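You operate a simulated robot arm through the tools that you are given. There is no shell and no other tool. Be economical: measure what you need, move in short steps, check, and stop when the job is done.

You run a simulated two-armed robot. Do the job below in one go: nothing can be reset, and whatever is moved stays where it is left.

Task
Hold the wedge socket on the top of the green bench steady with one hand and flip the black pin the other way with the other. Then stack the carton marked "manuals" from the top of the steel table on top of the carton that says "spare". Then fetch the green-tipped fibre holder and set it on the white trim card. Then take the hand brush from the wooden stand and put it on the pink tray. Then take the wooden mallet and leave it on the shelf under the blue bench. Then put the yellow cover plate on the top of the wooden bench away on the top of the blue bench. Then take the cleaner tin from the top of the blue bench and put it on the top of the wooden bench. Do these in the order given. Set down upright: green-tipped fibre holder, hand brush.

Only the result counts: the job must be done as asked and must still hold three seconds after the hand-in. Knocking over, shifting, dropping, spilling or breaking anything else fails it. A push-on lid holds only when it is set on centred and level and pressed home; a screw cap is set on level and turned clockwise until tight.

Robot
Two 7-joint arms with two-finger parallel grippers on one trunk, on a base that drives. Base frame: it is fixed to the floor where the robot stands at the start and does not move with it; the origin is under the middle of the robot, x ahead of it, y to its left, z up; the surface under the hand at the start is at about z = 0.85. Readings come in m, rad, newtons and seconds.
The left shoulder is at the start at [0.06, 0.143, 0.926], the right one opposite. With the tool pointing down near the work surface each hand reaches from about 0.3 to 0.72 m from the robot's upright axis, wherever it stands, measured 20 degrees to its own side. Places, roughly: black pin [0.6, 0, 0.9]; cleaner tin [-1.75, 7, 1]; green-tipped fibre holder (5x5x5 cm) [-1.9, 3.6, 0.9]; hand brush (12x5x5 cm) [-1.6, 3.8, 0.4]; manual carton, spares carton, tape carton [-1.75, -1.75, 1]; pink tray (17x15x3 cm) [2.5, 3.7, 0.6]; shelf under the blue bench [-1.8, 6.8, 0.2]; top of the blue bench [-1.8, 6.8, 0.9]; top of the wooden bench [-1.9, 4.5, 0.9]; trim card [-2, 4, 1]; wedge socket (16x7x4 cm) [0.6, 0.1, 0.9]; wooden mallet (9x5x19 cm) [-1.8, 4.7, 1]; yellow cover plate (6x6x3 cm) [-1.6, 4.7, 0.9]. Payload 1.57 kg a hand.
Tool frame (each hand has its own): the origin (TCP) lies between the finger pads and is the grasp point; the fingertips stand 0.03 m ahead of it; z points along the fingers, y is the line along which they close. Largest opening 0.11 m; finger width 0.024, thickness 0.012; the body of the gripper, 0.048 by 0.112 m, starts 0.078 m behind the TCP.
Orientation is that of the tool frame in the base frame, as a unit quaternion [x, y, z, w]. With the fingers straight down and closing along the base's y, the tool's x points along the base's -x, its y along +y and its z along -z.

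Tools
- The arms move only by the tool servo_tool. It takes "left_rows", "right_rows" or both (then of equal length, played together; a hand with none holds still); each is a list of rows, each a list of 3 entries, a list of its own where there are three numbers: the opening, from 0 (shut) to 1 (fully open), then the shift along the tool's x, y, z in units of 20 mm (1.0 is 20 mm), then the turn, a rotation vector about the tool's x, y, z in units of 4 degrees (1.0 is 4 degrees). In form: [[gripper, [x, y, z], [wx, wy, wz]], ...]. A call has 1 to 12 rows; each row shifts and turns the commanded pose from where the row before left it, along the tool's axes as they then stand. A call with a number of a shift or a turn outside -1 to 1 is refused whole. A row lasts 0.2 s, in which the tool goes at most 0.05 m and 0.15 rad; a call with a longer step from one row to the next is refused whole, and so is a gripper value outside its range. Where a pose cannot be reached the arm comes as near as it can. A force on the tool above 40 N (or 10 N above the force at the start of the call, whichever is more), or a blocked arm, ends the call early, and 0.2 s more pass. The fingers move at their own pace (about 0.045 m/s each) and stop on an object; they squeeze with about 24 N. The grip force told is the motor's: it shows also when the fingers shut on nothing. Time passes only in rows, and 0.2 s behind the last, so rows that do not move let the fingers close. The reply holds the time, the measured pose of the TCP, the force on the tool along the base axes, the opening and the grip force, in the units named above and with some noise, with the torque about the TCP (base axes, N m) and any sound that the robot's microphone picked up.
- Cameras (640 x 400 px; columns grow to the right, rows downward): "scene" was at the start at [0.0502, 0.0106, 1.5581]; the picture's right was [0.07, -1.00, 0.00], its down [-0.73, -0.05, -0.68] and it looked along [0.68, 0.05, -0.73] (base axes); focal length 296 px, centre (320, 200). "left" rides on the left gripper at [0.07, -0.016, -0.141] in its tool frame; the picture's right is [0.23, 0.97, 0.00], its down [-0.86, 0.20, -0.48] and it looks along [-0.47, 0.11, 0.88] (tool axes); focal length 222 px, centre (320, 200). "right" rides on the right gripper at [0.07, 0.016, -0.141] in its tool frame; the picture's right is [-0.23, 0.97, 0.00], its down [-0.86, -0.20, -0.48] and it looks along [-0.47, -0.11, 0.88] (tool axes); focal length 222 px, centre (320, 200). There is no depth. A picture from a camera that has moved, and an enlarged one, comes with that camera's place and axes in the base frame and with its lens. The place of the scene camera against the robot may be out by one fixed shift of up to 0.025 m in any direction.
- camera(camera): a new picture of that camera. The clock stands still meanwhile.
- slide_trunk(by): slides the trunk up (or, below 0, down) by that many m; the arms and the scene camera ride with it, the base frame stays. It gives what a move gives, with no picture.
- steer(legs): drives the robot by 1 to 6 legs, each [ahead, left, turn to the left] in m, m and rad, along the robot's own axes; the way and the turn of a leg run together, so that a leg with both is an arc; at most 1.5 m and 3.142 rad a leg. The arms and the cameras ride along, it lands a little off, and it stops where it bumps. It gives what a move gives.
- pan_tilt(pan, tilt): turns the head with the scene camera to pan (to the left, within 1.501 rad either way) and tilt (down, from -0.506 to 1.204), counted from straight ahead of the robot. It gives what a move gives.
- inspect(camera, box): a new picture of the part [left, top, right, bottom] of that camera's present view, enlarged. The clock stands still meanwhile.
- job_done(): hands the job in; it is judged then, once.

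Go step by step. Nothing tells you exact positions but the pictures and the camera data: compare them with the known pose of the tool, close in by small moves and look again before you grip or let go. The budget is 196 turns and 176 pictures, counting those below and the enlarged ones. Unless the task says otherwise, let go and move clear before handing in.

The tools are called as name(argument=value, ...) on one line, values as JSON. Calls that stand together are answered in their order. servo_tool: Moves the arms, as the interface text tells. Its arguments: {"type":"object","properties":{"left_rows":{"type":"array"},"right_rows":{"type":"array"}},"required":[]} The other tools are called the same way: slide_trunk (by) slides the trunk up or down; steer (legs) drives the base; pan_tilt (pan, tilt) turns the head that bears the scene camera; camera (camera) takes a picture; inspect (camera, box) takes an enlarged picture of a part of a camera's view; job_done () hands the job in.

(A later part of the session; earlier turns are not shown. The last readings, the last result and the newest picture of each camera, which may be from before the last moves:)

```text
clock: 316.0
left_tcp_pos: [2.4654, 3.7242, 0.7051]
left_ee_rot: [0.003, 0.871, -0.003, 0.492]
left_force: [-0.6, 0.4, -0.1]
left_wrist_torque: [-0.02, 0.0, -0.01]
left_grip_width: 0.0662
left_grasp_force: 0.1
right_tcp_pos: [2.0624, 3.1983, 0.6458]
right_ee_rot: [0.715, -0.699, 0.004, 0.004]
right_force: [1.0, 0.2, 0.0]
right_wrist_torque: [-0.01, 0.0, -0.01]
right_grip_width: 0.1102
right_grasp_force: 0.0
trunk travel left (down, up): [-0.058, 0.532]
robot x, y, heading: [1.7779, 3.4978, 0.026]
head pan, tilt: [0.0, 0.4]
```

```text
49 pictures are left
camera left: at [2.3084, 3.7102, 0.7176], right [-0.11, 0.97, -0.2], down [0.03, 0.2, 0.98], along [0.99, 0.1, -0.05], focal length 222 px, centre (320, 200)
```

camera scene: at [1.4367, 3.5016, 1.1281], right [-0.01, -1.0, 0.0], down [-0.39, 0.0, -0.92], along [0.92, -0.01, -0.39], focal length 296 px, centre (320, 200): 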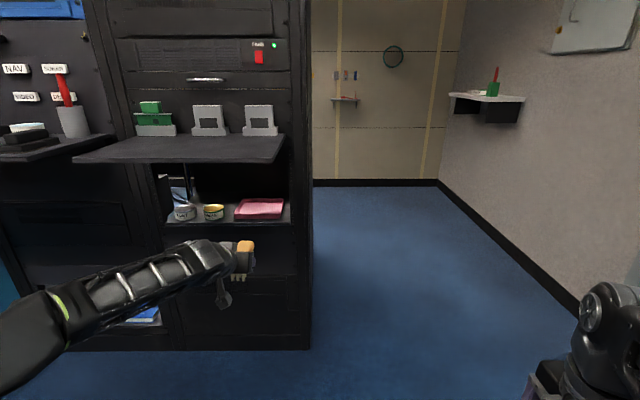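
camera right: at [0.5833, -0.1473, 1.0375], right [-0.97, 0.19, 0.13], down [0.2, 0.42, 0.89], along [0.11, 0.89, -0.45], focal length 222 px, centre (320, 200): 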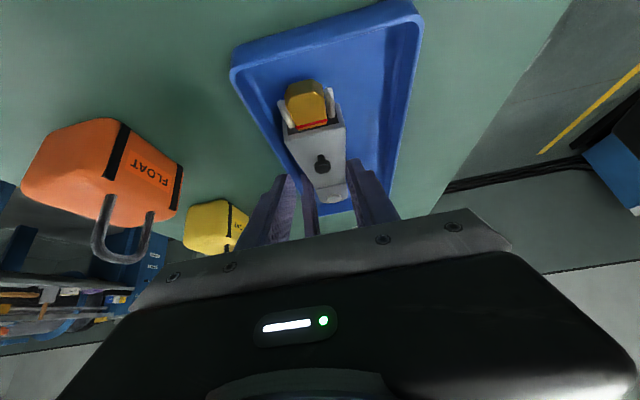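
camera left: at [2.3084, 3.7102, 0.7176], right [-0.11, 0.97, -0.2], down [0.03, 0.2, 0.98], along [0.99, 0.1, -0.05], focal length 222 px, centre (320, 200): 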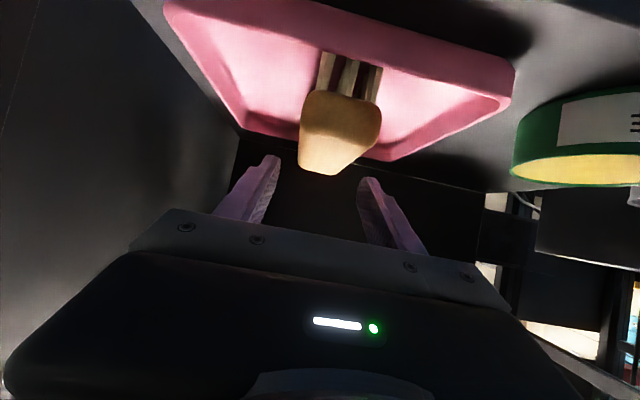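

The brush stands level on its bristles in the pink tray. I'll back out and head for the mallet on the wooden bench.

steer(legs=[[-0.5, 0, 0]])

pan_tilt(pan=0.2, tilt=0.35)

inspect(camera="scene", box=[200, 120, 440, 280])

```text
clock: 319.0
left_tcp_pos: [1.9498, 3.711, 0.7031]
left_ee_rot: [0.002, 0.871, -0.002, 0.492]
left_force: [0.5, -0.2, 0.2]
left_wrist_torque: [-0.05, 0.01, 0.02]
left_grip_width: 0.0664
left_grasp_force: 0.1
right_tcp_pos: [1.5491, 3.1834, 0.6453]
right_ee_rot: [0.716, -0.698, 0.004, 0.003]
right_force: [-0.1, -0.3, -0.3]
right_wrist_torque: [0.01, 0.0, 0.02]
right_grip_width: 0.1101
right_grasp_force: 0.1
trunk travel left (down, up): [-0.058, 0.532]
robot x, y, heading: [1.2612, 3.4797, 0.034]
head pan, tilt: [0.0, 0.4]
```

```text
clock: 319.7
left_tcp_pos: [1.9513, 3.7095, 0.7035]
left_ee_rot: [0.001, 0.871, -0.001, 0.492]
left_force: [-0.5, -0.8, 0.6]
left_wrist_torque: [0.02, 0.0, 0.03]
left_grip_width: 0.0659
left_grasp_force: 0.0
right_tcp_pos: [1.5485, 3.1842, 0.6451]
right_ee_rot: [0.716, -0.698, 0.003, 0.003]
right_force: [0.0, 0.1, -0.2]
right_wrist_torque: [0.01, -0.02, 0.01]
right_grip_width: 0.1101
right_grasp_force: 0.0
trunk travel left (down, up): [-0.058, 0.532]
robot x, y, heading: [1.2609, 3.4831, 0.031]
head pan, tilt: [0.201, 0.351]
```

```text
2.50 times, centred on (320, 200) of scene
camera zoom: at [1.3212, 3.507, 1.1326], right [0.23, -0.97, 0.0], down [-0.33, -0.08, -0.94], along [0.91, 0.22, -0.34], focal length 741 px, centre (320, 200)
```

zoom: 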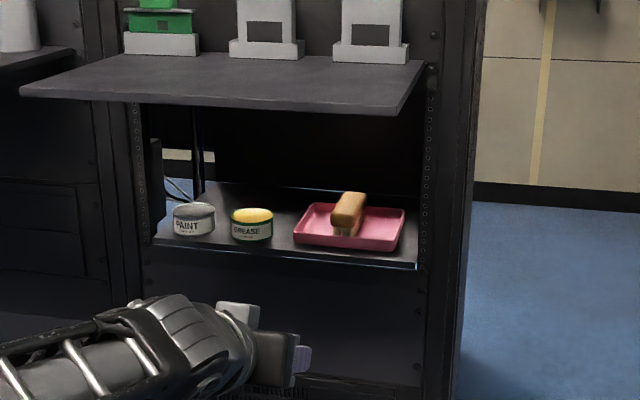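

The brush is confirmed upright in the tray. I'll turn around, drive back to the wooden bench in front of the mallet, and raise the trunk.

steer(legs=[[-0.2, 0, 0], [0, 0, 3.11], [1.4, -0.5, 0], [0.5, -0.5, 0]])

slide_trunk(by=0.4)

slide_trunk(by=0.12)

pan_tilt(pan=-0.2, tilt=0.55)

camera(camera="scene")

```text
clock: 339.4
left_tcp_pos: [-1.6562, 3.9197, 0.7031]
left_ee_rot: [0.869, 0.047, -0.492, 0.025]
left_force: [-0.6, 0.3, 0.1]
left_wrist_torque: [0.01, -0.03, -0.01]
left_grip_width: 0.0661
left_grasp_force: 0.0
right_tcp_pos: [-1.314, 4.4874, 0.6459]
right_ee_rot: [0.659, 0.752, 0.003, -0.004]
right_force: [-0.8, -0.3, -0.3]
right_wrist_torque: [0.01, 0.01, 0.02]
right_grip_width: 0.1101
right_grasp_force: 0.1
trunk travel left (down, up): [-0.058, 0.532]
robot x, y, heading: [-0.9965, 4.2196, -2.998]
head pan, tilt: [0.201, 0.351]
```

```text
clock: 340.9
left_tcp_pos: [-1.6137, 3.9335, 0.72]
left_ee_rot: [0.911, 0.03, -0.41, 0.022]
left_force: [22.6, -6.2, -23.3]
left_wrist_torque: [0.34, 5.74, -0.68]
left_grip_width: 0.066
left_grasp_force: 0.1
right_tcp_pos: [-1.314, 4.4844, 0.7585]
right_ee_rot: [0.657, 0.754, 0.004, -0.004]
right_force: [0.1, 0.3, 0.2]
right_wrist_torque: [0.07, 0.02, -0.01]
right_grip_width: 0.1098
right_grasp_force: 0.0
trunk travel left (down, up): [-0.166, 0.424]
robot x, y, heading: [-0.9934, 4.2212, -2.999]
head pan, tilt: [0.201, 0.351]
stopped: the arm was blocked; the commanded pose is now the measured one
```

```text
clock: 341.2
left_tcp_pos: [-1.6132, 3.9332, 0.7203]
left_ee_rot: [0.912, 0.03, -0.408, 0.023]
left_force: [5.9, -1.1, -9.7]
left_wrist_torque: [0.06, 1.99, -0.21]
left_grip_width: 0.0658
left_grasp_force: 0.0
right_tcp_pos: [-1.3138, 4.4851, 0.7593]
right_ee_rot: [0.657, 0.754, 0.004, -0.005]
right_force: [-0.9, -0.6, -0.5]
right_wrist_torque: [0.01, 0.0, 0.03]
right_grip_width: 0.1101
right_grasp_force: 0.0
trunk travel left (down, up): [-0.17, 0.42]
robot x, y, heading: [-0.9945, 4.2225, -3.0]
head pan, tilt: [0.201, 0.351]
stopped: the force on the tool passed its limit at 49 N (the readings are from after the stop); the commanded pose is now the measured one
```

```text
clock: 342.0
left_tcp_pos: [-1.6134, 3.9345, 0.7204]
left_ee_rot: [0.912, 0.029, -0.409, 0.022]
left_force: [9.8, -6.8, -10.5]
left_wrist_torque: [0.72, 2.46, -0.77]
left_grip_width: 0.0661
left_grasp_force: 0.1
right_tcp_pos: [-1.3151, 4.4848, 0.7574]
right_ee_rot: [0.656, 0.755, 0.005, -0.005]
right_force: [0.8, 0.3, -0.2]
right_wrist_torque: [-0.01, 0.0, -0.01]
right_grip_width: 0.1099
right_grasp_force: 0.1
trunk travel left (down, up): [-0.17, 0.42]
robot x, y, heading: [-0.9951, 4.2225, -2.993]
head pan, tilt: [-0.201, 0.55]
```

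```text
47 pictures are left
camera scene: at [-1.0531, 4.2343, 1.2263], right [0.06, 1.0, 0.0], down [0.52, -0.03, -0.85], along [-0.85, 0.05, -0.52], focal length 296 px, centre (320, 200)
```

scene: 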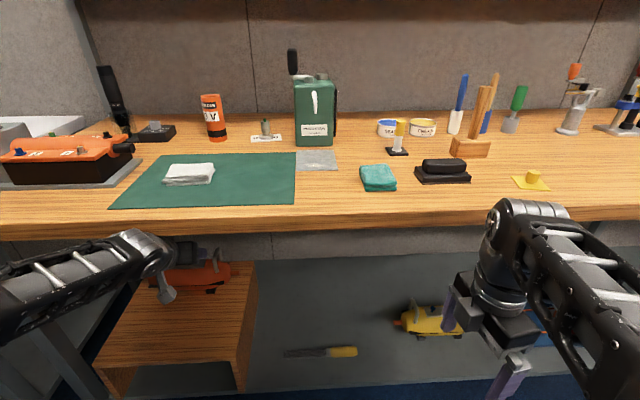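

The left hand was under the bench top when I raised the trunk, and it pressed against the underside. The items on top look undisturbed. I'll lower, back away, and then raise.

slide_trunk(by=-0.08)

steer(legs=[[-0.42, 0, 0], [0, -0.35, -0.14]])

inspect(camera="scene", box=[40, 40, 440, 290])

```text
clock: 343.2
left_tcp_pos: [-1.6139, 3.9358, 0.6407]
left_ee_rot: [0.911, 0.028, -0.41, 0.022]
left_force: [0.6, -0.8, 0.1]
left_wrist_torque: [0.01, 0.0, 0.03]
left_grip_width: 0.0659
left_grasp_force: 0.0
right_tcp_pos: [-1.3136, 4.4842, 0.6779]
right_ee_rot: [0.656, 0.754, 0.003, -0.004]
right_force: [0.3, -0.1, -1.1]
right_wrist_torque: [0.01, -0.03, -0.03]
right_grip_width: 0.1098
right_grasp_force: 0.0
trunk travel left (down, up): [-0.09, 0.5]
robot x, y, heading: [-0.9926, 4.2224, -2.997]
head pan, tilt: [-0.201, 0.55]
```

```text
clock: 347.6
left_tcp_pos: [-1.271, 4.4301, 0.6395]
left_ee_rot: [0.911, -0.032, -0.411, -0.005]
left_force: [0.3, 0.0, -0.3]
left_wrist_torque: [0.03, 0.01, 0.01]
left_grip_width: 0.066
left_grasp_force: 0.1
right_tcp_pos: [-0.9002, 4.936, 0.6779]
right_ee_rot: [0.705, 0.709, 0.004, -0.004]
right_force: [-0.7, -0.1, -0.7]
right_wrist_torque: [0.01, 0.02, 0.04]
right_grip_width: 0.1099
right_grasp_force: 0.0
trunk travel left (down, up): [-0.09, 0.5]
robot x, y, heading: [-0.6165, 4.632, -3.13]
head pan, tilt: [-0.201, 0.55]
```

```text
1.60 times, centred on (240, 165) of scene
camera zoom: at [-0.6752, 4.6543, 1.1463], right [0.19, 0.98, 0.0], down [0.51, -0.1, -0.85], along [-0.84, 0.16, -0.52], focal length 474 px, centre (448, 256)
```

zoom: 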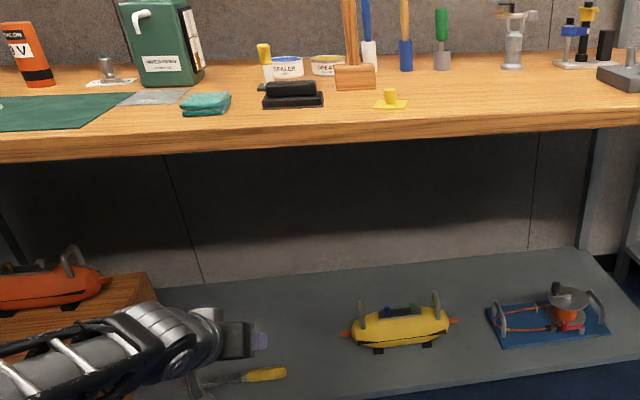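

All intact. I'll raise the trunk fully, retract the left arm, and approach the mallet for the right hand.

slide_trunk(by=0.4)

slide_trunk(by=0.095)

servo_tool(left_rows=[[0.6, [0.73, 0, -0.83], [0, 0, 0]], [0.6, [0.73, 0, -0.83], [0, 0, 0]], [0.6, [0.73, 0, -0.83], [0, 1, 0]], [0.6, [0.73, 0, -0.83], [0, 1, 0]], [0.6, [0.73, 0, -0.83], [0, 1, 0]], [0.6, [0.73, 0, -0.6], [0, 1, 0]], [0.6, [0.73, 0, -0.5], [0, 1, 0]], [0.6, [0.73, 0, -0.3], [0, 1, 0]], [0.6, [0.73, 0, 0], [0, 1, 0]], [0.6, [0.5, 0, 0], [0, 1, 0]], [0.6, [0, 0, 0], [0, 1, 0]], [0.6, [0, 0, 0], [0, 1, 0]]])

steer(legs=[[0.48, 0.15, 0]])

camera(camera="scene")

camera(camera="right")

```text
clock: 351.5
left_tcp_pos: [-1.2705, 4.4301, 1.0409]
left_ee_rot: [0.912, -0.033, -0.41, -0.005]
left_force: [0.3, -0.1, -0.4]
left_wrist_torque: [-0.01, 0.04, 0.03]
left_grip_width: 0.066
left_grasp_force: 0.0
right_tcp_pos: [-0.9006, 4.9365, 1.0775]
right_ee_rot: [0.705, 0.709, 0.003, -0.004]
right_force: [0.3, -0.2, -0.3]
right_wrist_torque: [0.03, -0.01, 0.01]
right_grip_width: 0.1102
right_grasp_force: 0.1
trunk travel left (down, up): [-0.49, 0.1]
robot x, y, heading: [-0.6154, 4.6353, -3.13]
head pan, tilt: [-0.201, 0.55]
```

```text
clock: 352.8
left_tcp_pos: [-1.2711, 4.4315, 1.1335]
left_ee_rot: [0.912, -0.032, -0.409, -0.005]
left_force: [0.9, -0.7, -0.9]
left_wrist_torque: [0.01, 0.01, 0.0]
left_grip_width: 0.0664
left_grasp_force: 0.0
right_tcp_pos: [-0.8996, 4.9359, 1.172]
right_ee_rot: [0.706, 0.708, 0.003, -0.004]
right_force: [0.0, -0.1, 0.6]
right_wrist_torque: [0.02, 0.0, -0.01]
right_grip_width: 0.1101
right_grasp_force: 0.0
trunk travel left (down, up): [-0.585, 0.005]
robot x, y, heading: [-0.6153, 4.6314, -3.139]
head pan, tilt: [-0.201, 0.55]
```

```text
clock: 355.4
left_tcp_pos: [-1.0851, 4.4188, 1.1306]
left_ee_rot: [0.997, -0.032, -0.073, 0.006]
left_force: [0.7, -0.3, -0.8]
left_wrist_torque: [0.01, 0.01, 0.0]
left_grip_width: 0.0659
left_grasp_force: 0.1
right_tcp_pos: [-0.9003, 4.9373, 1.1731]
right_ee_rot: [0.705, 0.709, 0.004, -0.003]
right_force: [-0.4, 0.6, 0.8]
right_wrist_torque: [-0.01, 0.01, 0.02]
right_grip_width: 0.1102
right_grasp_force: 0.0
trunk travel left (down, up): [-0.585, 0.005]
robot x, y, heading: [-0.6192, 4.6362, -3.126]
head pan, tilt: [-0.201, 0.55]
```

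```text
clock: 358.3
left_tcp_pos: [-1.5681, 4.262, 1.1303]
left_ee_rot: [0.997, -0.029, -0.074, 0.006]
left_force: [-0.5, -0.3, -0.7]
left_wrist_torque: [0.0, 0.0, -0.01]
left_grip_width: 0.066
left_grasp_force: 0.1
right_tcp_pos: [-1.3848, 4.7795, 1.1716]
right_ee_rot: [0.704, 0.711, 0.003, -0.005]
right_force: [0.0, -0.3, -0.9]
right_wrist_torque: [0.02, -0.03, -0.02]
right_grip_width: 0.11
right_grasp_force: 0.0
trunk travel left (down, up): [-0.585, 0.005]
robot x, y, heading: [-1.1036, 4.4776, -3.126]
head pan, tilt: [-0.201, 0.55]
```

```text
45 pictures are left
camera scene: at [-1.1598, 4.4996, 1.6413], right [0.18, 0.98, 0.0], down [0.51, -0.1, -0.85], along [-0.84, 0.16, -0.52], focal length 296 px, centre (320, 200)
```

scene: 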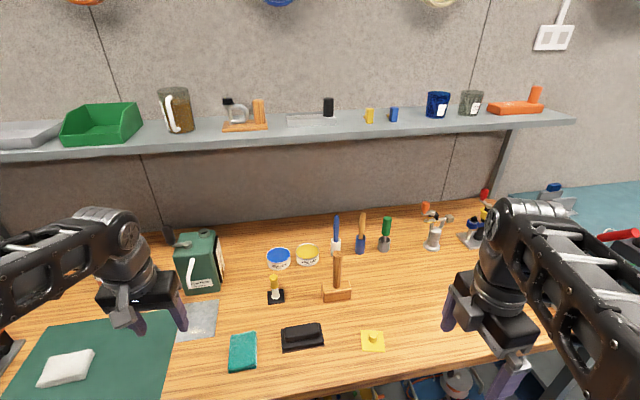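

```text
44 pictures are left
camera right: at [-1.3707, 4.85, 1.3139], right [0.98, -0.22, 0.0], down [-0.19, -0.86, 0.47], along [-0.1, -0.46, -0.88], focal length 222 px, centre (320, 200)
```

right: 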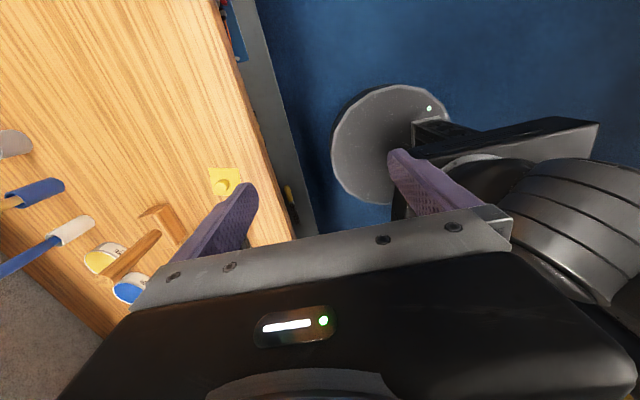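

The mallet stands near [-1.745, 4.67] with its handle upright, topping out at about 1.09. I'll turn the right hand to close along y, lower to handle height, and approach from the front.

servo_tool(right_rows=[[0.8, [0, 0, 0], [0, 0, 1]], [0.8, [0, 0, 0], [0, 0, 1]], [0.8, [0, 0, 0], [0, 0, 1]], [0.8, [0, 0, 0], [0, 0, 1]], [0.8, [0, 0, 0], [0, 0, 1]], [0.8, [0, 0, 0], [0, 0, 1]], [0.8, [0, 0, 0], [0, 0, 1]], [0.8, [0, 0, 0], [0, 0, 1]], [0.8, [0, 0, 0], [0, 0, 1]], [0.8, [0, 0, 0], [0, 0, 1]], [0.8, [0, 0, 0], [0, 0, 1]], [0.8, [0, 0, 0], [0, 0, 1]]])

servo_tool(right_rows=[[0.8, [0, 0.5, 0.6], [0, 0, 1]], [0.8, [0, 0.5, 0.6], [0, 0, 1]], [0.8, [0, 0.5, 0.6], [0, 0, 1]], [0.8, [0, 0.5, 0.6], [0, 0, 1]], [0.8, [0, 0.5, 0.6], [0, 0, 1]], [0.8, [0, 0.5, 0.6], [0, 0, 1]], [0.8, [0, 0.5, 0.6], [0, 0, 1]], [0.8, [0, 0.5, 0.6], [0, 0, 1]], [0.8, [0, 0.5, 0.6], [0, 0, 1]], [0.8, [0, 0.4, 0.6], [0, 0, 1]], [0.8, [0, 0, 0], [0, 0, 0.5]]])

steer(legs=[[0.08, 0, 0]])

camera(camera="right")

```text
clock: 360.9
left_tcp_pos: [-1.5676, 4.2621, 1.1306]
left_ee_rot: [0.997, -0.029, -0.073, 0.007]
left_force: [0.4, 0.3, -0.3]
left_wrist_torque: [0.01, -0.01, 0.04]
left_grip_width: 0.0658
left_grasp_force: 0.1
right_tcp_pos: [-1.3855, 4.7813, 1.1731]
right_ee_rot: [0.932, 0.362, 0.001, -0.005]
right_force: [0.5, 0.1, -0.1]
right_wrist_torque: [0.0, 0.0, 0.02]
right_grip_width: 0.0882
right_grasp_force: 0.2
trunk travel left (down, up): [-0.585, 0.005]
robot x, y, heading: [-1.1012, 4.4819, -3.127]
head pan, tilt: [-0.201, 0.55]
```

```text
clock: 363.3
left_tcp_pos: [-1.5681, 4.2629, 1.1314]
left_ee_rot: [0.997, -0.03, -0.074, 0.006]
left_force: [0.5, -0.4, 0.1]
left_wrist_torque: [-0.02, 0.0, 0.0]
left_grip_width: 0.066
left_grasp_force: 0.1
right_tcp_pos: [-1.3552, 4.6963, 1.062]
right_ee_rot: [1.0, 0.003, 0.0, -0.005]
right_force: [-0.6, 0.5, -0.3]
right_wrist_torque: [-0.01, 0.0, 0.0]
right_grip_width: 0.0882
right_grasp_force: 0.0
right hand out of reach, approached as far as the arm can: row 9, 10
trunk travel left (down, up): [-0.585, 0.005]
robot x, y, heading: [-1.0992, 4.4787, -3.127]
head pan, tilt: [-0.201, 0.55]
```

```text
clock: 364.4
left_tcp_pos: [-1.6463, 4.2606, 1.1298]
left_ee_rot: [0.997, -0.029, -0.073, 0.006]
left_force: [-0.6, 0.1, -1.1]
left_wrist_torque: [0.01, -0.04, 0.0]
left_grip_width: 0.0659
left_grasp_force: 0.0
right_tcp_pos: [-1.4352, 4.6951, 1.0608]
right_ee_rot: [1.0, 0.005, 0.0, -0.006]
right_force: [-0.2, -0.5, -0.6]
right_wrist_torque: [-0.02, -0.04, 0.02]
right_grip_width: 0.0881
right_grasp_force: 0.0
trunk travel left (down, up): [-0.585, 0.005]
robot x, y, heading: [-1.173, 4.474, -3.13]
head pan, tilt: [-0.201, 0.55]
```

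```text
43 pictures are left
camera right: at [-1.3661, 4.679, 1.2022], right [-0.22, -0.98, -0.01], down [-0.86, 0.19, 0.48], along [-0.47, 0.11, -0.88], focal length 222 px, centre (320, 200)
```

right: 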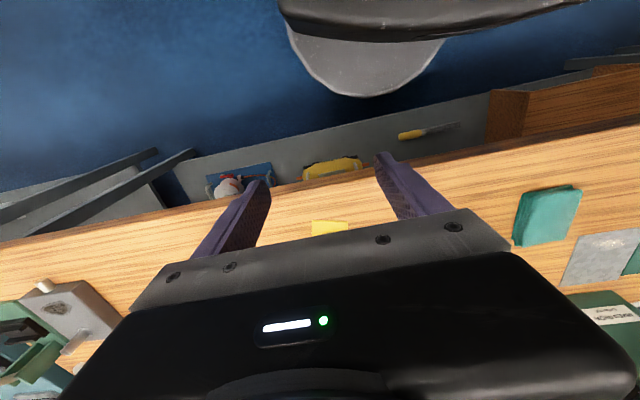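

servo_tool(right_rows=[[0.8, [-1, 0.15, 0], [0, 0, 0]], [0.8, [-1, 0.15, 0], [0, 0, 0]], [0.8, [-1, 0.15, 0], [0, 0, 0]], [0.8, [-1, 0.15, 0], [0, 0, 0]], [0.8, [-1, 0.15, 0], [0, 0, 0]], [0.8, [-1, 0.15, 0], [0, 0, 0]], [0.8, [-1, 0.15, 0], [0, 0, 0]], [0.8, [-1, 0.15, 0], [0, 0, 0]]])

camera(camera="right")

camera(camera="scene")

```text
clock: 366.2
left_tcp_pos: [-1.6466, 4.2612, 1.1296]
left_ee_rot: [0.997, -0.029, -0.073, 0.006]
left_force: [0.1, -0.8, -0.5]
left_wrist_torque: [0.02, 0.0, 0.02]
left_grip_width: 0.0657
left_grasp_force: 0.0
right_tcp_pos: [-1.5914, 4.6707, 1.0623]
right_ee_rot: [1.0, 0.005, 0.0, -0.005]
right_force: [0.5, -0.8, -0.1]
right_wrist_torque: [-0.01, -0.02, 0.0]
right_grip_width: 0.0879
right_grasp_force: 0.0
trunk travel left (down, up): [-0.585, 0.005]
robot x, y, heading: [-1.1775, 4.476, -3.13]
head pan, tilt: [-0.201, 0.55]
```

```text
42 pictures are left
camera right: at [-1.5225, 4.6543, 1.2044], right [-0.22, -0.98, -0.01], down [-0.86, 0.19, 0.48], along [-0.47, 0.11, -0.88], focal length 222 px, centre (320, 200)
```

right: 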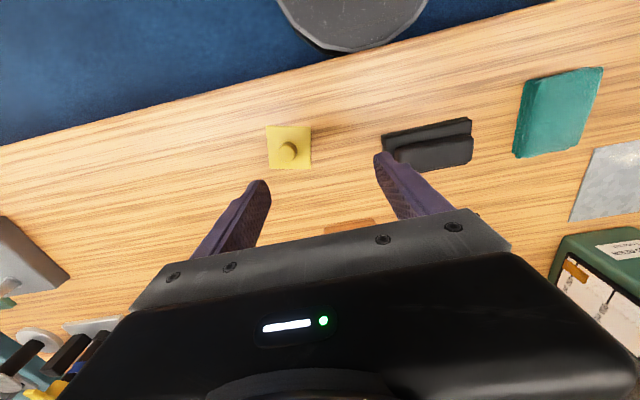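

```text
41 pictures are left
camera scene: at [-1.2377, 4.4988, 1.6412], right [0.18, 0.98, 0.0], down [0.51, -0.1, -0.85], along [-0.84, 0.16, -0.52], focal length 296 px, centre (320, 200)
```

scene: 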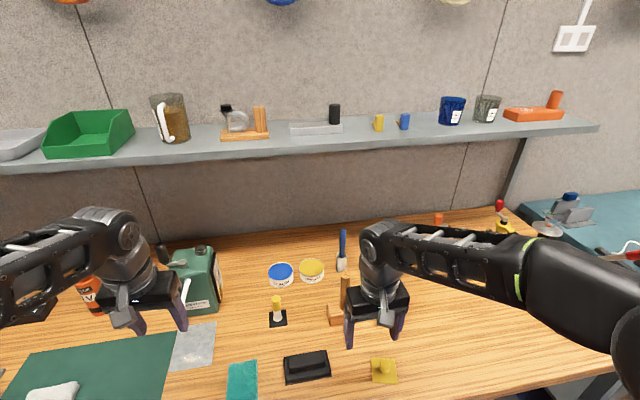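

The mallet block's front is at x ≈ -1.713 and its centre at y ≈ 4.654. I'll align in y and move forward so the handle slides between the fingers.

servo_tool(right_rows=[[0.8, [0, 0.83, 0], [0, 0, 0]], [0.8, [-0.8, 0, 0.1], [0, 0, 0]], [0.8, [-0.8, 0, 0.1], [0, 0, 0]], [0.8, [-0.8, 0, 0.1], [0, 0, 0]], [0.8, [-0.8, 0, 0.1], [0, 0, 0]]])

inspect(camera="scene", box=[260, 200, 460, 360])

camera(camera="right")

```text
clock: 367.4
left_tcp_pos: [-1.6465, 4.2602, 1.129]
left_ee_rot: [0.997, -0.029, -0.074, 0.006]
left_force: [-1.0, -0.2, 0.6]
left_wrist_torque: [0.0, 0.0, -0.02]
left_grip_width: 0.0661
left_grasp_force: 0.1
right_tcp_pos: [-1.6592, 4.6528, 1.0517]
right_ee_rot: [1.0, 0.005, 0.0, -0.005]
right_force: [-0.9, -0.7, -0.6]
right_wrist_torque: [-0.05, 0.0, -0.02]
right_grip_width: 0.0879
right_grasp_force: 0.0
trunk travel left (down, up): [-0.585, 0.005]
robot x, y, heading: [-1.1736, 4.4767, -3.132]
head pan, tilt: [-0.201, 0.55]
```

```text
2.50 times, centred on (360, 280) of scene
camera zoom: at [-1.2375, 4.4985, 1.6413], right [0.18, 0.98, 0.0], down [0.51, -0.1, -0.85], along [-0.84, 0.16, -0.52], focal length 741 px, centre (220, 0)
```

zoom: 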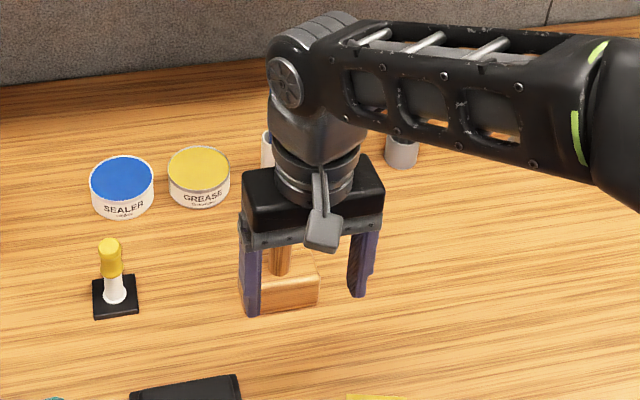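

```text
39 pictures are left
camera right: at [-1.5891, 4.6353, 1.1922], right [-0.22, -0.98, -0.01], down [-0.86, 0.19, 0.48], along [-0.47, 0.11, -0.88], focal length 222 px, centre (320, 200)
```

right: 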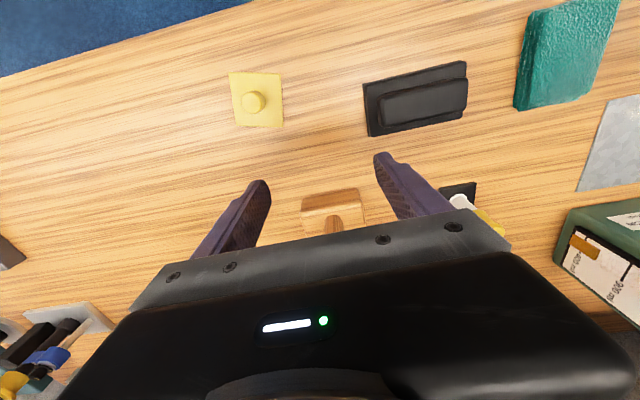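

The handle is at [-1.754, 4.656], centred in y. I'll move forward 95 mm and close on it.

servo_tool(right_rows=[[0.8, [-0.8, -0.1, 0], [0, 0, 0]], [0.8, [-0.8, 0, 0], [0, 0, 0]], [0.8, [-0.8, 0, 0], [0, 0, 0]], [0.8, [-0.8, 0, 0], [0, 0, 0]], [0.8, [-0.8, 0, 0], [0, 0, 0]], [0.8, [-0.75, 0, 0], [0, 0, 0]]])

inspect(camera="right", box=[200, 80, 460, 240])

```text
clock: 368.8
left_tcp_pos: [-1.6447, 4.2611, 1.13]
left_ee_rot: [0.997, -0.029, -0.074, 0.006]
left_force: [0.3, -0.1, 0.2]
left_wrist_torque: [-0.06, -0.02, -0.02]
left_grip_width: 0.0662
left_grasp_force: 0.1
right_tcp_pos: [-1.753, 4.655, 1.0534]
right_ee_rot: [1.0, 0.005, -0.001, -0.005]
right_force: [0.0, -1.1, 0.5]
right_wrist_torque: [0.03, -0.01, 0.0]
right_grip_width: 0.0883
right_grasp_force: 0.1
trunk travel left (down, up): [-0.585, 0.005]
robot x, y, heading: [-1.1803, 4.4762, -3.127]
head pan, tilt: [-0.201, 0.55]
```

```text
2.46 times, centred on (330, 160) of right
camera zoom: at [-1.6835, 4.638, 1.194], right [-0.22, -0.98, -0.01], down [-0.86, 0.19, 0.48], along [-0.47, 0.11, -0.88], focal length 547 px, centre (295, 298)
```

zoom: 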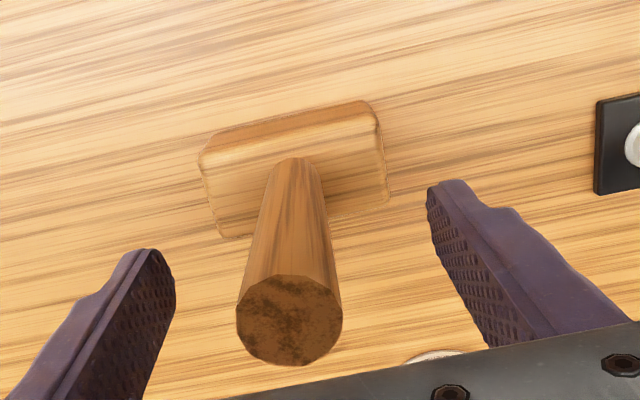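

servo_tool(right_rows=[[0.8, [0.2, 0, 0.6], [0, 0, 0]], [0.5, [0, 0, 0], [0, 0, 0]], [0.2, [0, 0, 0], [0, 0, 0]], [0.1, [0, 0, 0], [0, 0, 0]], [0.1, [0, 0, 0], [0, 0, 0]], [0.1, [0, 0, 0], [0, 0, 0]], [0.1, [0, 0, -0.6], [0, 0, 0]], [0.1, [0, 0, -0.8], [0, 0, 0]], [0.1, [0.3, 0, -0.8], [0, 0, 0]], [0.1, [0.8, 0, -0.5], [0, 0, 0]], [0.1, [1, 0, 0], [0, 0, 0]], [0.1, [1, 0, 0], [0, 0, 0]]])

camera(camera="scene")

```text
clock: 371.4
left_tcp_pos: [-1.6445, 4.261, 1.1298]
left_ee_rot: [0.997, -0.031, -0.073, 0.006]
left_force: [-0.5, 0.0, 0.7]
left_wrist_torque: [0.01, 0.01, 0.0]
left_grip_width: 0.0658
left_grasp_force: 0.1
right_tcp_pos: [-1.6857, 4.654, 1.0953]
right_ee_rot: [1.0, 0.005, 0.0, -0.006]
right_force: [1.0, -0.1, -2.4]
right_wrist_torque: [-0.02, 0.02, 0.01]
right_grip_width: 0.0262
right_grasp_force: 23.4
trunk travel left (down, up): [-0.585, 0.005]
robot x, y, heading: [-1.1796, 4.4776, -3.128]
head pan, tilt: [-0.201, 0.55]
```

```text
37 pictures are left
camera scene: at [-1.2365, 4.4988, 1.6413], right [0.18, 0.98, 0.0], down [0.51, -0.1, -0.85], along [-0.84, 0.16, -0.52], focal length 296 px, centre (320, 200)
```

scene: 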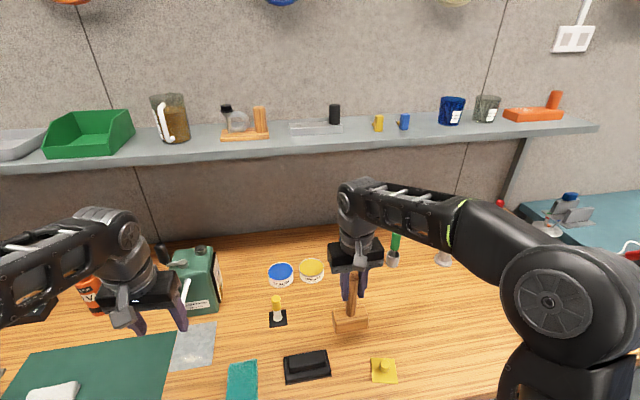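

The mallet is held. I'll raise it a little, retract both arms in front of the bench edge, and move along toward the blue bench.

servo_tool(right_rows=[[0.1, [0, 0, -0.9], [0, 0, 0]], [0.1, [1, 0, -0.6], [0, 0, 0]], [0.1, [1, 0, 0], [0, 0, 0]], [0.1, [1, 0, 0], [0, 0, 0]], [0.1, [1, 0, 0], [0, 0, 0]], [0.1, [1, 0, 0], [0, 0, 0]], [0.1, [1, 0, 0], [0, 0, 0]], [0.1, [1, 0, 0], [0, 0, 0]], [0.1, [1, 0, 0], [0, 0, 0]]], left_rows=[[0.6, [1, 0, 0], [0, 0, 0]], [0.6, [1, 0, 0], [0, 0, 0]], [0.6, [1, 0, 0], [0, 0, 0]], [0.6, [1, 0, 0], [0, 0, 0]], [0.6, [1, 0, 0], [0, 0, 0]], [0.6, [1, 0, 0], [0, 0, 0]], [0.6, [1, 0, 0], [0, 0, 0]], [0.6, [0, 0, 0], [0, 0, 0]], [0.6, [0, 0, 0], [0, 0, 0]]])

steer(legs=[[-0.1, -0.9, -0.012], [0, -0.5, 0]])

pan_tilt(pan=-0.5, tilt=0.55)

camera(camera="scene")

```text
clock: 373.4
left_tcp_pos: [-1.5066, 4.2529, 1.1099]
left_ee_rot: [0.997, -0.029, -0.074, 0.006]
left_force: [0.0, 0.4, -0.8]
left_wrist_torque: [-0.01, -0.02, 0.0]
left_grip_width: 0.0661
left_grasp_force: 0.1
right_tcp_pos: [-1.5257, 4.657, 1.1254]
right_ee_rot: [1.0, 0.005, 0.0, -0.005]
right_force: [0.2, -0.4, -3.1]
right_wrist_torque: [0.0, -0.02, 0.02]
right_grip_width: 0.0261
right_grasp_force: 23.9
trunk travel left (down, up): [-0.585, 0.005]
robot x, y, heading: [-1.182, 4.4809, -3.127]
head pan, tilt: [-0.201, 0.55]
```

```text
clock: 380.8
left_tcp_pos: [-1.4435, 5.6704, 1.1098]
left_ee_rot: [0.997, -0.014, -0.074, 0.008]
left_force: [-0.8, -0.1, 0.2]
left_wrist_torque: [0.01, 0.01, -0.01]
left_grip_width: 0.0659
left_grasp_force: 0.1
right_tcp_pos: [-1.4763, 6.0743, 1.1258]
right_ee_rot: [1.0, 0.02, 0.0, -0.005]
right_force: [-0.7, 0.5, -3.0]
right_wrist_torque: [-0.03, -0.06, 0.01]
right_grip_width: 0.0262
right_grasp_force: 23.9
trunk travel left (down, up): [-0.585, 0.005]
robot x, y, heading: [-1.1238, 5.903, -3.092]
head pan, tilt: [-0.201, 0.55]
```

```text
clock: 381.6
left_tcp_pos: [-1.4441, 5.6686, 1.1091]
left_ee_rot: [0.997, -0.014, -0.073, 0.008]
left_force: [-0.4, -0.2, 0.8]
left_wrist_torque: [0.02, 0.01, -0.02]
left_grip_width: 0.0661
left_grasp_force: 0.1
right_tcp_pos: [-1.4766, 6.0728, 1.1257]
right_ee_rot: [1.0, 0.02, 0.0, -0.006]
right_force: [0.1, 0.0, -2.3]
right_wrist_torque: [0.0, -0.02, -0.02]
right_grip_width: 0.0261
right_grasp_force: 24.2
trunk travel left (down, up): [-0.585, 0.005]
robot x, y, heading: [-1.126, 5.9038, -3.095]
head pan, tilt: [-0.499, 0.55]
```

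```text
36 pictures are left
camera scene: at [-1.1739, 5.9493, 1.6413], right [0.44, 0.9, 0.0], down [0.47, -0.23, -0.85], along [-0.77, 0.37, -0.52], focal length 296 px, centre (320, 200)
```

scene: 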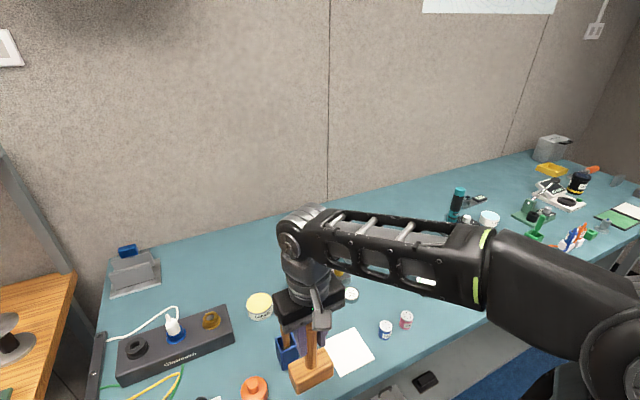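

The blue bench is ahead. I'll square up, back off a little, and lower the trunk in front of the bench to see its shelf.

steer(legs=[[-0.08, 0.1, -0.045]])

slide_trunk(by=-0.4)

slide_trunk(by=-0.15)

pan_tilt(pan=-0.3, tilt=0.7)

camera(camera="scene")

```text
clock: 382.9
left_tcp_pos: [-1.3739, 5.5861, 1.1097]
left_ee_rot: [0.997, -0.036, -0.073, 0.006]
left_force: [0.2, -0.2, -0.4]
left_wrist_torque: [0.01, 0.05, 0.0]
left_grip_width: 0.0662
left_grasp_force: 0.0
right_tcp_pos: [-1.388, 5.988, 1.1259]
right_ee_rot: [1.0, -0.002, 0.0, -0.006]
right_force: [0.2, -0.5, -2.8]
right_wrist_torque: [0.04, -0.03, 0.0]
right_grip_width: 0.0263
right_grasp_force: 24.1
trunk travel left (down, up): [-0.585, 0.005]
robot x, y, heading: [-1.0438, 5.8065, -3.141]
head pan, tilt: [-0.499, 0.55]
```

```text
clock: 386.7
left_tcp_pos: [-1.3751, 5.5864, 0.7102]
left_ee_rot: [0.997, -0.037, -0.073, 0.006]
left_force: [0.4, 0.3, 0.6]
left_wrist_torque: [-0.01, 0.0, -0.01]
left_grip_width: 0.0661
left_grasp_force: 0.0
right_tcp_pos: [-1.3888, 5.9908, 0.726]
right_ee_rot: [1.0, -0.003, 0.0, -0.006]
right_force: [1.2, -0.1, -2.8]
right_wrist_torque: [-0.04, 0.0, 0.01]
right_grip_width: 0.0262
right_grasp_force: 24.0
trunk travel left (down, up): [-0.185, 0.405]
robot x, y, heading: [-1.0432, 5.8085, -3.141]
head pan, tilt: [-0.499, 0.55]
```

```text
clock: 388.4
left_tcp_pos: [-1.3733, 5.5866, 0.5604]
left_ee_rot: [0.997, -0.036, -0.073, 0.006]
left_force: [0.2, 0.3, -1.0]
left_wrist_torque: [0.02, 0.0, -0.04]
left_grip_width: 0.0658
left_grasp_force: 0.1
right_tcp_pos: [-1.3883, 5.9901, 0.5764]
right_ee_rot: [1.0, -0.004, 0.0, -0.005]
right_force: [0.5, -0.1, -2.5]
right_wrist_torque: [0.0, -0.07, 0.03]
right_grip_width: 0.0263
right_grasp_force: 24.1
trunk travel left (down, up): [-0.035, 0.555]
robot x, y, heading: [-1.0447, 5.8021, -3.141]
head pan, tilt: [-0.499, 0.55]
```

```text
clock: 389.2
left_tcp_pos: [-1.3748, 5.5865, 0.5591]
left_ee_rot: [0.997, -0.038, -0.074, 0.006]
left_force: [0.7, -0.1, -1.0]
left_wrist_torque: [-0.01, 0.01, -0.02]
left_grip_width: 0.0663
left_grasp_force: 0.1
right_tcp_pos: [-1.389, 5.9911, 0.5754]
right_ee_rot: [1.0, -0.003, 0.001, -0.005]
right_force: [-0.5, 0.2, -3.9]
right_wrist_torque: [-0.01, -0.04, -0.03]
right_grip_width: 0.0264
right_grasp_force: 23.8
trunk travel left (down, up): [-0.035, 0.555]
robot x, y, heading: [-1.0422, 5.8046, -3.142]
head pan, tilt: [-0.3, 0.7]
```

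```text
35 pictures are left
camera scene: at [-1.0944, 5.8356, 1.0782], right [0.3, 0.96, 0.0], down [0.62, -0.19, -0.77], along [-0.73, 0.23, -0.64], focal length 296 px, centre (320, 200)
```

scene: 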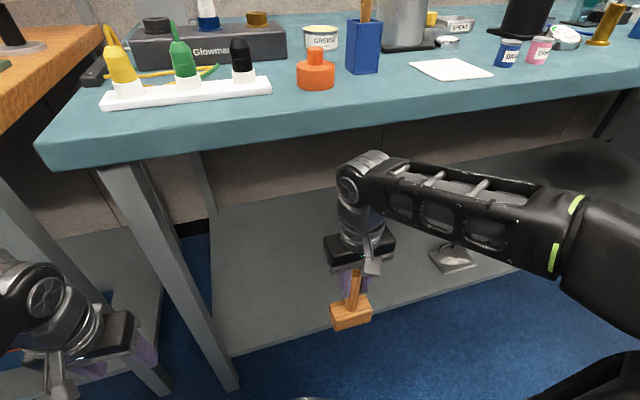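

The shelf under the blue bench is clear ahead of the hand. I'll lower the mallet in front of the bench, then extend it in over the shelf.

servo_tool(right_rows=[[0.1, [0, 0, 0.95], [0, 0, 0]], [0.1, [0, 0, 0.95], [0, 0, 0]], [0.1, [0, 0, 0.95], [0, 0, 0]], [0.1, [0, 0, 0.95], [0, 0, 0]], [0.1, [0, 0, 0.95], [0, 0, 0]], [0.1, [0, 0, 0.95], [0, 0, 0]], [0.1, [0, 0, 0.95], [0, 0, 0]]])

servo_tool(right_rows=[[0.1, [-1, 0, 0], [0, 0, 0]], [0.1, [-1, 0, 0], [0, 0, 0]], [0.1, [-1, 0, 0], [0, 0, 0]], [0.1, [-1, 0, 0], [0, 0, 0]], [0.1, [-1, 0, 0], [0, 0, 0]], [0.1, [-1, 0, 0], [0, 0, 0]], [0.1, [-1, 0, 0], [0, 0, 0]], [0.1, [-1, 0, 0], [0, 0, 0]], [0.1, [-1, 0, 0], [0, 0, 0]], [0.1, [-1, 0, 0], [0, 0, 0]], [0.1, [-1, 0, 0], [0, 0, 0]]])

camera(camera="scene")

camera(camera="right")

```text
clock: 390.8
left_tcp_pos: [-1.3753, 5.5862, 0.5604]
left_ee_rot: [0.997, -0.036, -0.074, 0.006]
left_force: [-0.3, 0.1, 0.4]
left_wrist_torque: [0.0, -0.04, 0.01]
left_grip_width: 0.066
left_grasp_force: 0.1
right_tcp_pos: [-1.3921, 5.9924, 0.4415]
right_ee_rot: [1.0, -0.002, 0.001, -0.004]
right_force: [-1.0, -0.3, -3.7]
right_wrist_torque: [0.01, 0.01, -0.01]
right_grip_width: 0.026
right_grasp_force: 24.0
trunk travel left (down, up): [-0.035, 0.555]
robot x, y, heading: [-1.0461, 5.8048, -3.134]
head pan, tilt: [-0.3, 0.7]
```

```text
clock: 393.2
left_tcp_pos: [-1.3749, 5.5864, 0.5592]
left_ee_rot: [0.997, -0.036, -0.074, 0.006]
left_force: [0.8, -0.2, 0.8]
left_wrist_torque: [-0.02, 0.02, 0.01]
left_grip_width: 0.0659
left_grasp_force: 0.0
right_tcp_pos: [-1.609, 5.9927, 0.4415]
right_ee_rot: [1.0, -0.002, 0.001, -0.006]
right_force: [0.4, -0.1, -2.4]
right_wrist_torque: [0.0, -0.01, 0.04]
right_grip_width: 0.0261
right_grasp_force: 23.6
trunk travel left (down, up): [-0.035, 0.555]
robot x, y, heading: [-1.0421, 5.8043, -3.133]
head pan, tilt: [-0.3, 0.7]
```

```text
34 pictures are left
camera scene: at [-1.0944, 5.8356, 1.0781], right [0.29, 0.96, 0.0], down [0.62, -0.19, -0.76], along [-0.73, 0.23, -0.64], focal length 296 px, centre (320, 200)
```

scene: 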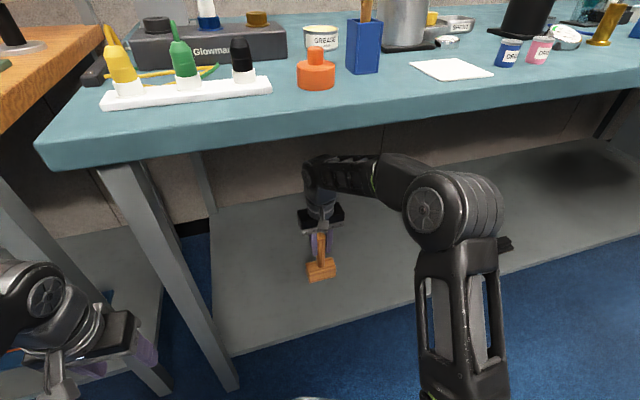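

```text
33 pictures are left
camera right: at [-1.5403, 5.9753, 0.5831], right [-0.23, -0.97, -0.01], down [-0.85, 0.2, 0.48], along [-0.46, 0.12, -0.88], focal length 222 px, centre (320, 200)
```

right: 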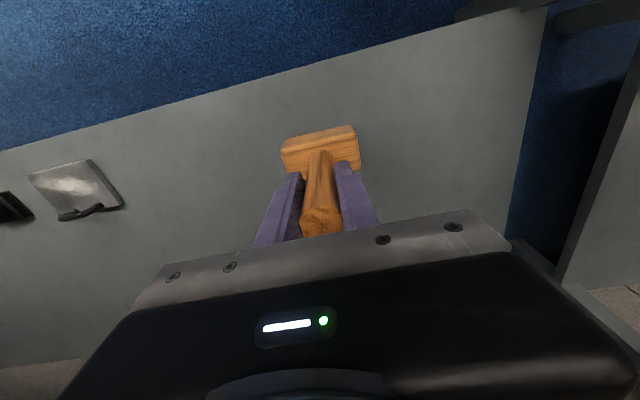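

The mallet is over the clear shelf. I'll lower it in steps until contact.

servo_tool(right_rows=[[0.1, [0, 0, 0.8], [0, 0, 0]], [0.1, [0, 0, 0.8], [0, 0, 0]], [0.1, [0, 0, 0.8], [0, 0, 0]], [0.1, [0, 0, 0.4], [0, 0, 0]], [0.1, [0, 0, 0.3], [0, 0, 0]], [0.1, [0, 0, 0.3], [0, 0, 0]], [0.1, [0, 0, 0.3], [0, 0, 0]], [0.1, [0, 0, 0.3], [0, 0, 0]]])

inspect(camera="scene", box=[260, 190, 400, 310])

```text
clock: 395.0
left_tcp_pos: [-1.3733, 5.5869, 0.5591]
left_ee_rot: [0.997, -0.037, -0.074, 0.006]
left_force: [0.3, 0.7, 0.0]
left_wrist_torque: [0.0, 0.03, 0.0]
left_grip_width: 0.0661
left_grasp_force: 0.0
right_tcp_pos: [-1.6102, 5.9925, 0.3635]
right_ee_rot: [1.0, -0.002, 0.0, -0.005]
right_force: [0.8, 0.1, -4.4]
right_wrist_torque: [-0.03, -0.02, 0.04]
right_grip_width: 0.0264
right_grasp_force: 23.6
trunk travel left (down, up): [-0.035, 0.555]
robot x, y, heading: [-1.0445, 5.8055, -3.141]
head pan, tilt: [-0.3, 0.7]
```

```text
3.33 times, centred on (330, 250) of scene
camera zoom: at [-1.0945, 5.8355, 1.0781], right [0.29, 0.96, 0.0], down [0.62, -0.19, -0.76], along [-0.73, 0.23, -0.64], focal length 988 px, centre (287, 33)
```

zoom: 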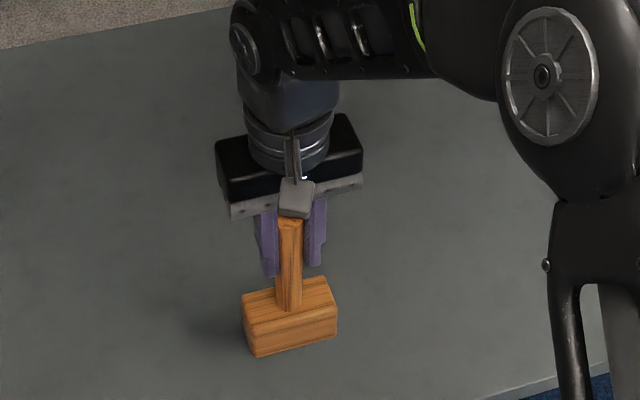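

servo_tool(right_rows=[[0.1, [0, 0, 0.3], [0, 0, 0]], [0.1, [0, 0, 0.3], [0, 0, 0]], [0.1, [0, 0, 0.25], [0, 0, 0]], [0.1, [0, 0, 0.25], [0, 0, 0]], [0.1, [0, 0, 0.2], [0, 0, 0]], [0.1, [0, 0, 0.2], [0, 0, 0]], [0.1, [0, 0, 0.2], [0, 0, 0]]])

```text
clock: 396.6
left_tcp_pos: [-1.3758, 5.5866, 0.5593]
left_ee_rot: [0.997, -0.036, -0.073, 0.006]
left_force: [0.3, -0.1, -0.5]
left_wrist_torque: [0.04, -0.02, 0.02]
left_grip_width: 0.066
left_grasp_force: 0.2
right_tcp_pos: [-1.6088, 5.995, 0.3294]
right_ee_rot: [1.0, -0.002, 0.0, -0.005]
right_force: [0.1, -0.1, -3.0]
right_wrist_torque: [-0.01, 0.0, -0.04]
right_grip_width: 0.0262
right_grasp_force: 24.0
trunk travel left (down, up): [-0.035, 0.555]
robot x, y, heading: [-1.0441, 5.8052, -3.141]
head pan, tilt: [-0.3, 0.7]
```

servo_tool(right_rows=[[0.1, [0, 0, 0.2], [0, 0, 0]], [0.1, [0, 0, 0.2], [0, 0, 0]], [0.1, [0, 0, 0.2], [0, 0, 0]], [0.1, [0, 0, 0.2], [0, 0, 0]], [0.1, [0, 0, 0.2], [0, 0, 0]], [0.1, [0, 0, 0.2], [0, 0, 0]]])

inspect(camera="scene", box=[260, 190, 400, 310])

```text
clock: 398.0
left_tcp_pos: [-1.3746, 5.5878, 0.5598]
left_ee_rot: [0.997, -0.037, -0.073, 0.006]
left_force: [0.5, 0.3, 0.0]
left_wrist_torque: [-0.02, 0.0, 0.01]
left_grip_width: 0.0658
left_grasp_force: 0.1
right_tcp_pos: [-1.6092, 5.9952, 0.3084]
right_ee_rot: [1.0, -0.002, -0.002, -0.006]
right_force: [1.7, 5.5, 21.7]
right_wrist_torque: [-0.16, 0.01, 0.01]
right_grip_width: 0.0261
right_grasp_force: 24.1
trunk travel left (down, up): [-0.035, 0.555]
robot x, y, heading: [-1.0444, 5.8051, -3.14]
head pan, tilt: [-0.3, 0.7]
```

```text
3.33 times, centred on (330, 250) of scene
camera zoom: at [-1.093, 5.8353, 1.0784], right [0.29, 0.96, 0.0], down [0.61, -0.19, -0.77], along [-0.73, 0.23, -0.64], focal length 988 px, centre (287, 33)
```

zoom: 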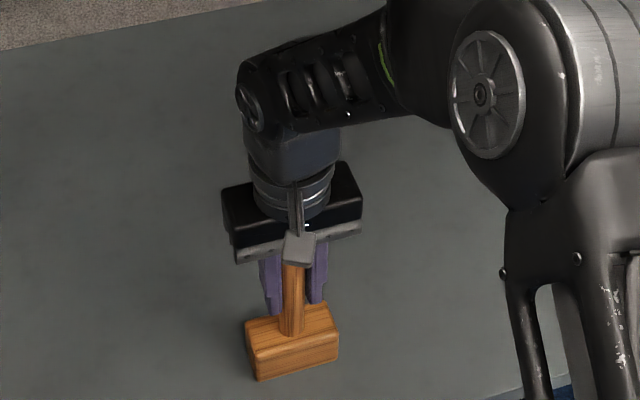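

The mallet is on the shelf. I'll ease off, open, lift clear, and retract.

servo_tool(right_rows=[[0.1, [0, 0, -0.12], [0, 0, 0]], [0.4, [0, 0, 0], [0, 0, 0]], [0.8, [0, 0, 0], [0, 0, 0]], [0.8, [0, 0, 0], [0, 0, 0]], [0.8, [0, 0, -0.8], [0, 0, 0]], [0.8, [0, 0, -0.8], [0, 0, 0]], [0.8, [0, 0, -0.8], [0, 0, 0]], [0.8, [0, 0, -0.8], [0, 0, 0]], [0.8, [0, 0, -0.8], [0, 0, 0]], [0.8, [0.5, 0, -0.8], [0, 0, 0]], [0.8, [1, 0, 0], [0, 0, 0]], [0.8, [1, 0, 0], [0, 0, 0]]])

steer(legs=[[0, 0.5, 0]])

camera(camera="scene")

```text
clock: 400.6
left_tcp_pos: [-1.3744, 5.5858, 0.5601]
left_ee_rot: [0.997, -0.037, -0.074, 0.006]
left_force: [-0.4, 0.3, 0.5]
left_wrist_torque: [0.0, 0.0, 0.02]
left_grip_width: 0.066
left_grasp_force: 0.1
right_tcp_pos: [-1.5588, 5.9929, 0.402]
right_ee_rot: [1.0, -0.003, 0.0, -0.005]
right_force: [-0.8, 0.1, 0.4]
right_wrist_torque: [0.01, -0.02, 0.0]
right_grip_width: 0.0879
right_grasp_force: 0.0
trunk travel left (down, up): [-0.035, 0.555]
robot x, y, heading: [-1.0468, 5.8063, -3.146]
head pan, tilt: [-0.3, 0.7]
```

```text
clock: 402.6
left_tcp_pos: [-1.3743, 5.3036, 0.5597]
left_ee_rot: [0.997, -0.035, -0.073, 0.006]
left_force: [0.3, 0.1, -0.2]
left_wrist_torque: [-0.02, 0.0, -0.02]
left_grip_width: 0.066
left_grasp_force: 0.1
right_tcp_pos: [-1.5574, 5.7207, 0.4034]
right_ee_rot: [1.0, -0.003, 0.004, -0.011]
right_force: [0.6, 1.0, 0.1]
right_wrist_torque: [-0.23, 0.08, 0.11]
right_grip_width: 0.0881
right_grasp_force: 0.0
trunk travel left (down, up): [-0.035, 0.555]
robot x, y, heading: [-1.0405, 5.52, -3.138]
head pan, tilt: [-0.3, 0.7]
stopped in leg 1: the force on the tool passed its limit at 66 N (the readings are from after the stop); the commanded pose is now the measured one
```

```text
30 pictures are left
camera scene: at [-1.0937, 5.5523, 1.078], right [0.29, 0.96, 0.0], down [0.62, -0.19, -0.76], along [-0.73, 0.22, -0.64], focal length 296 px, centre (320, 200)
```

scene: 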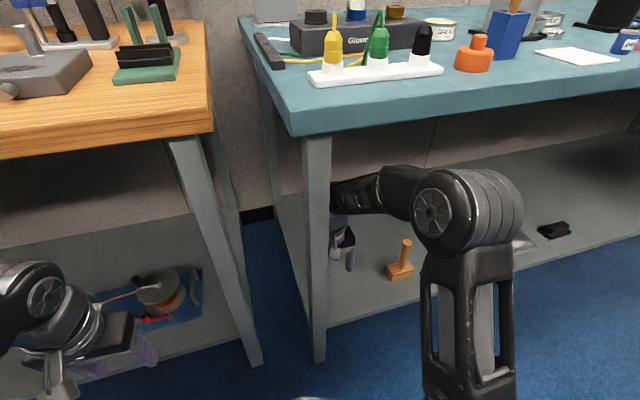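

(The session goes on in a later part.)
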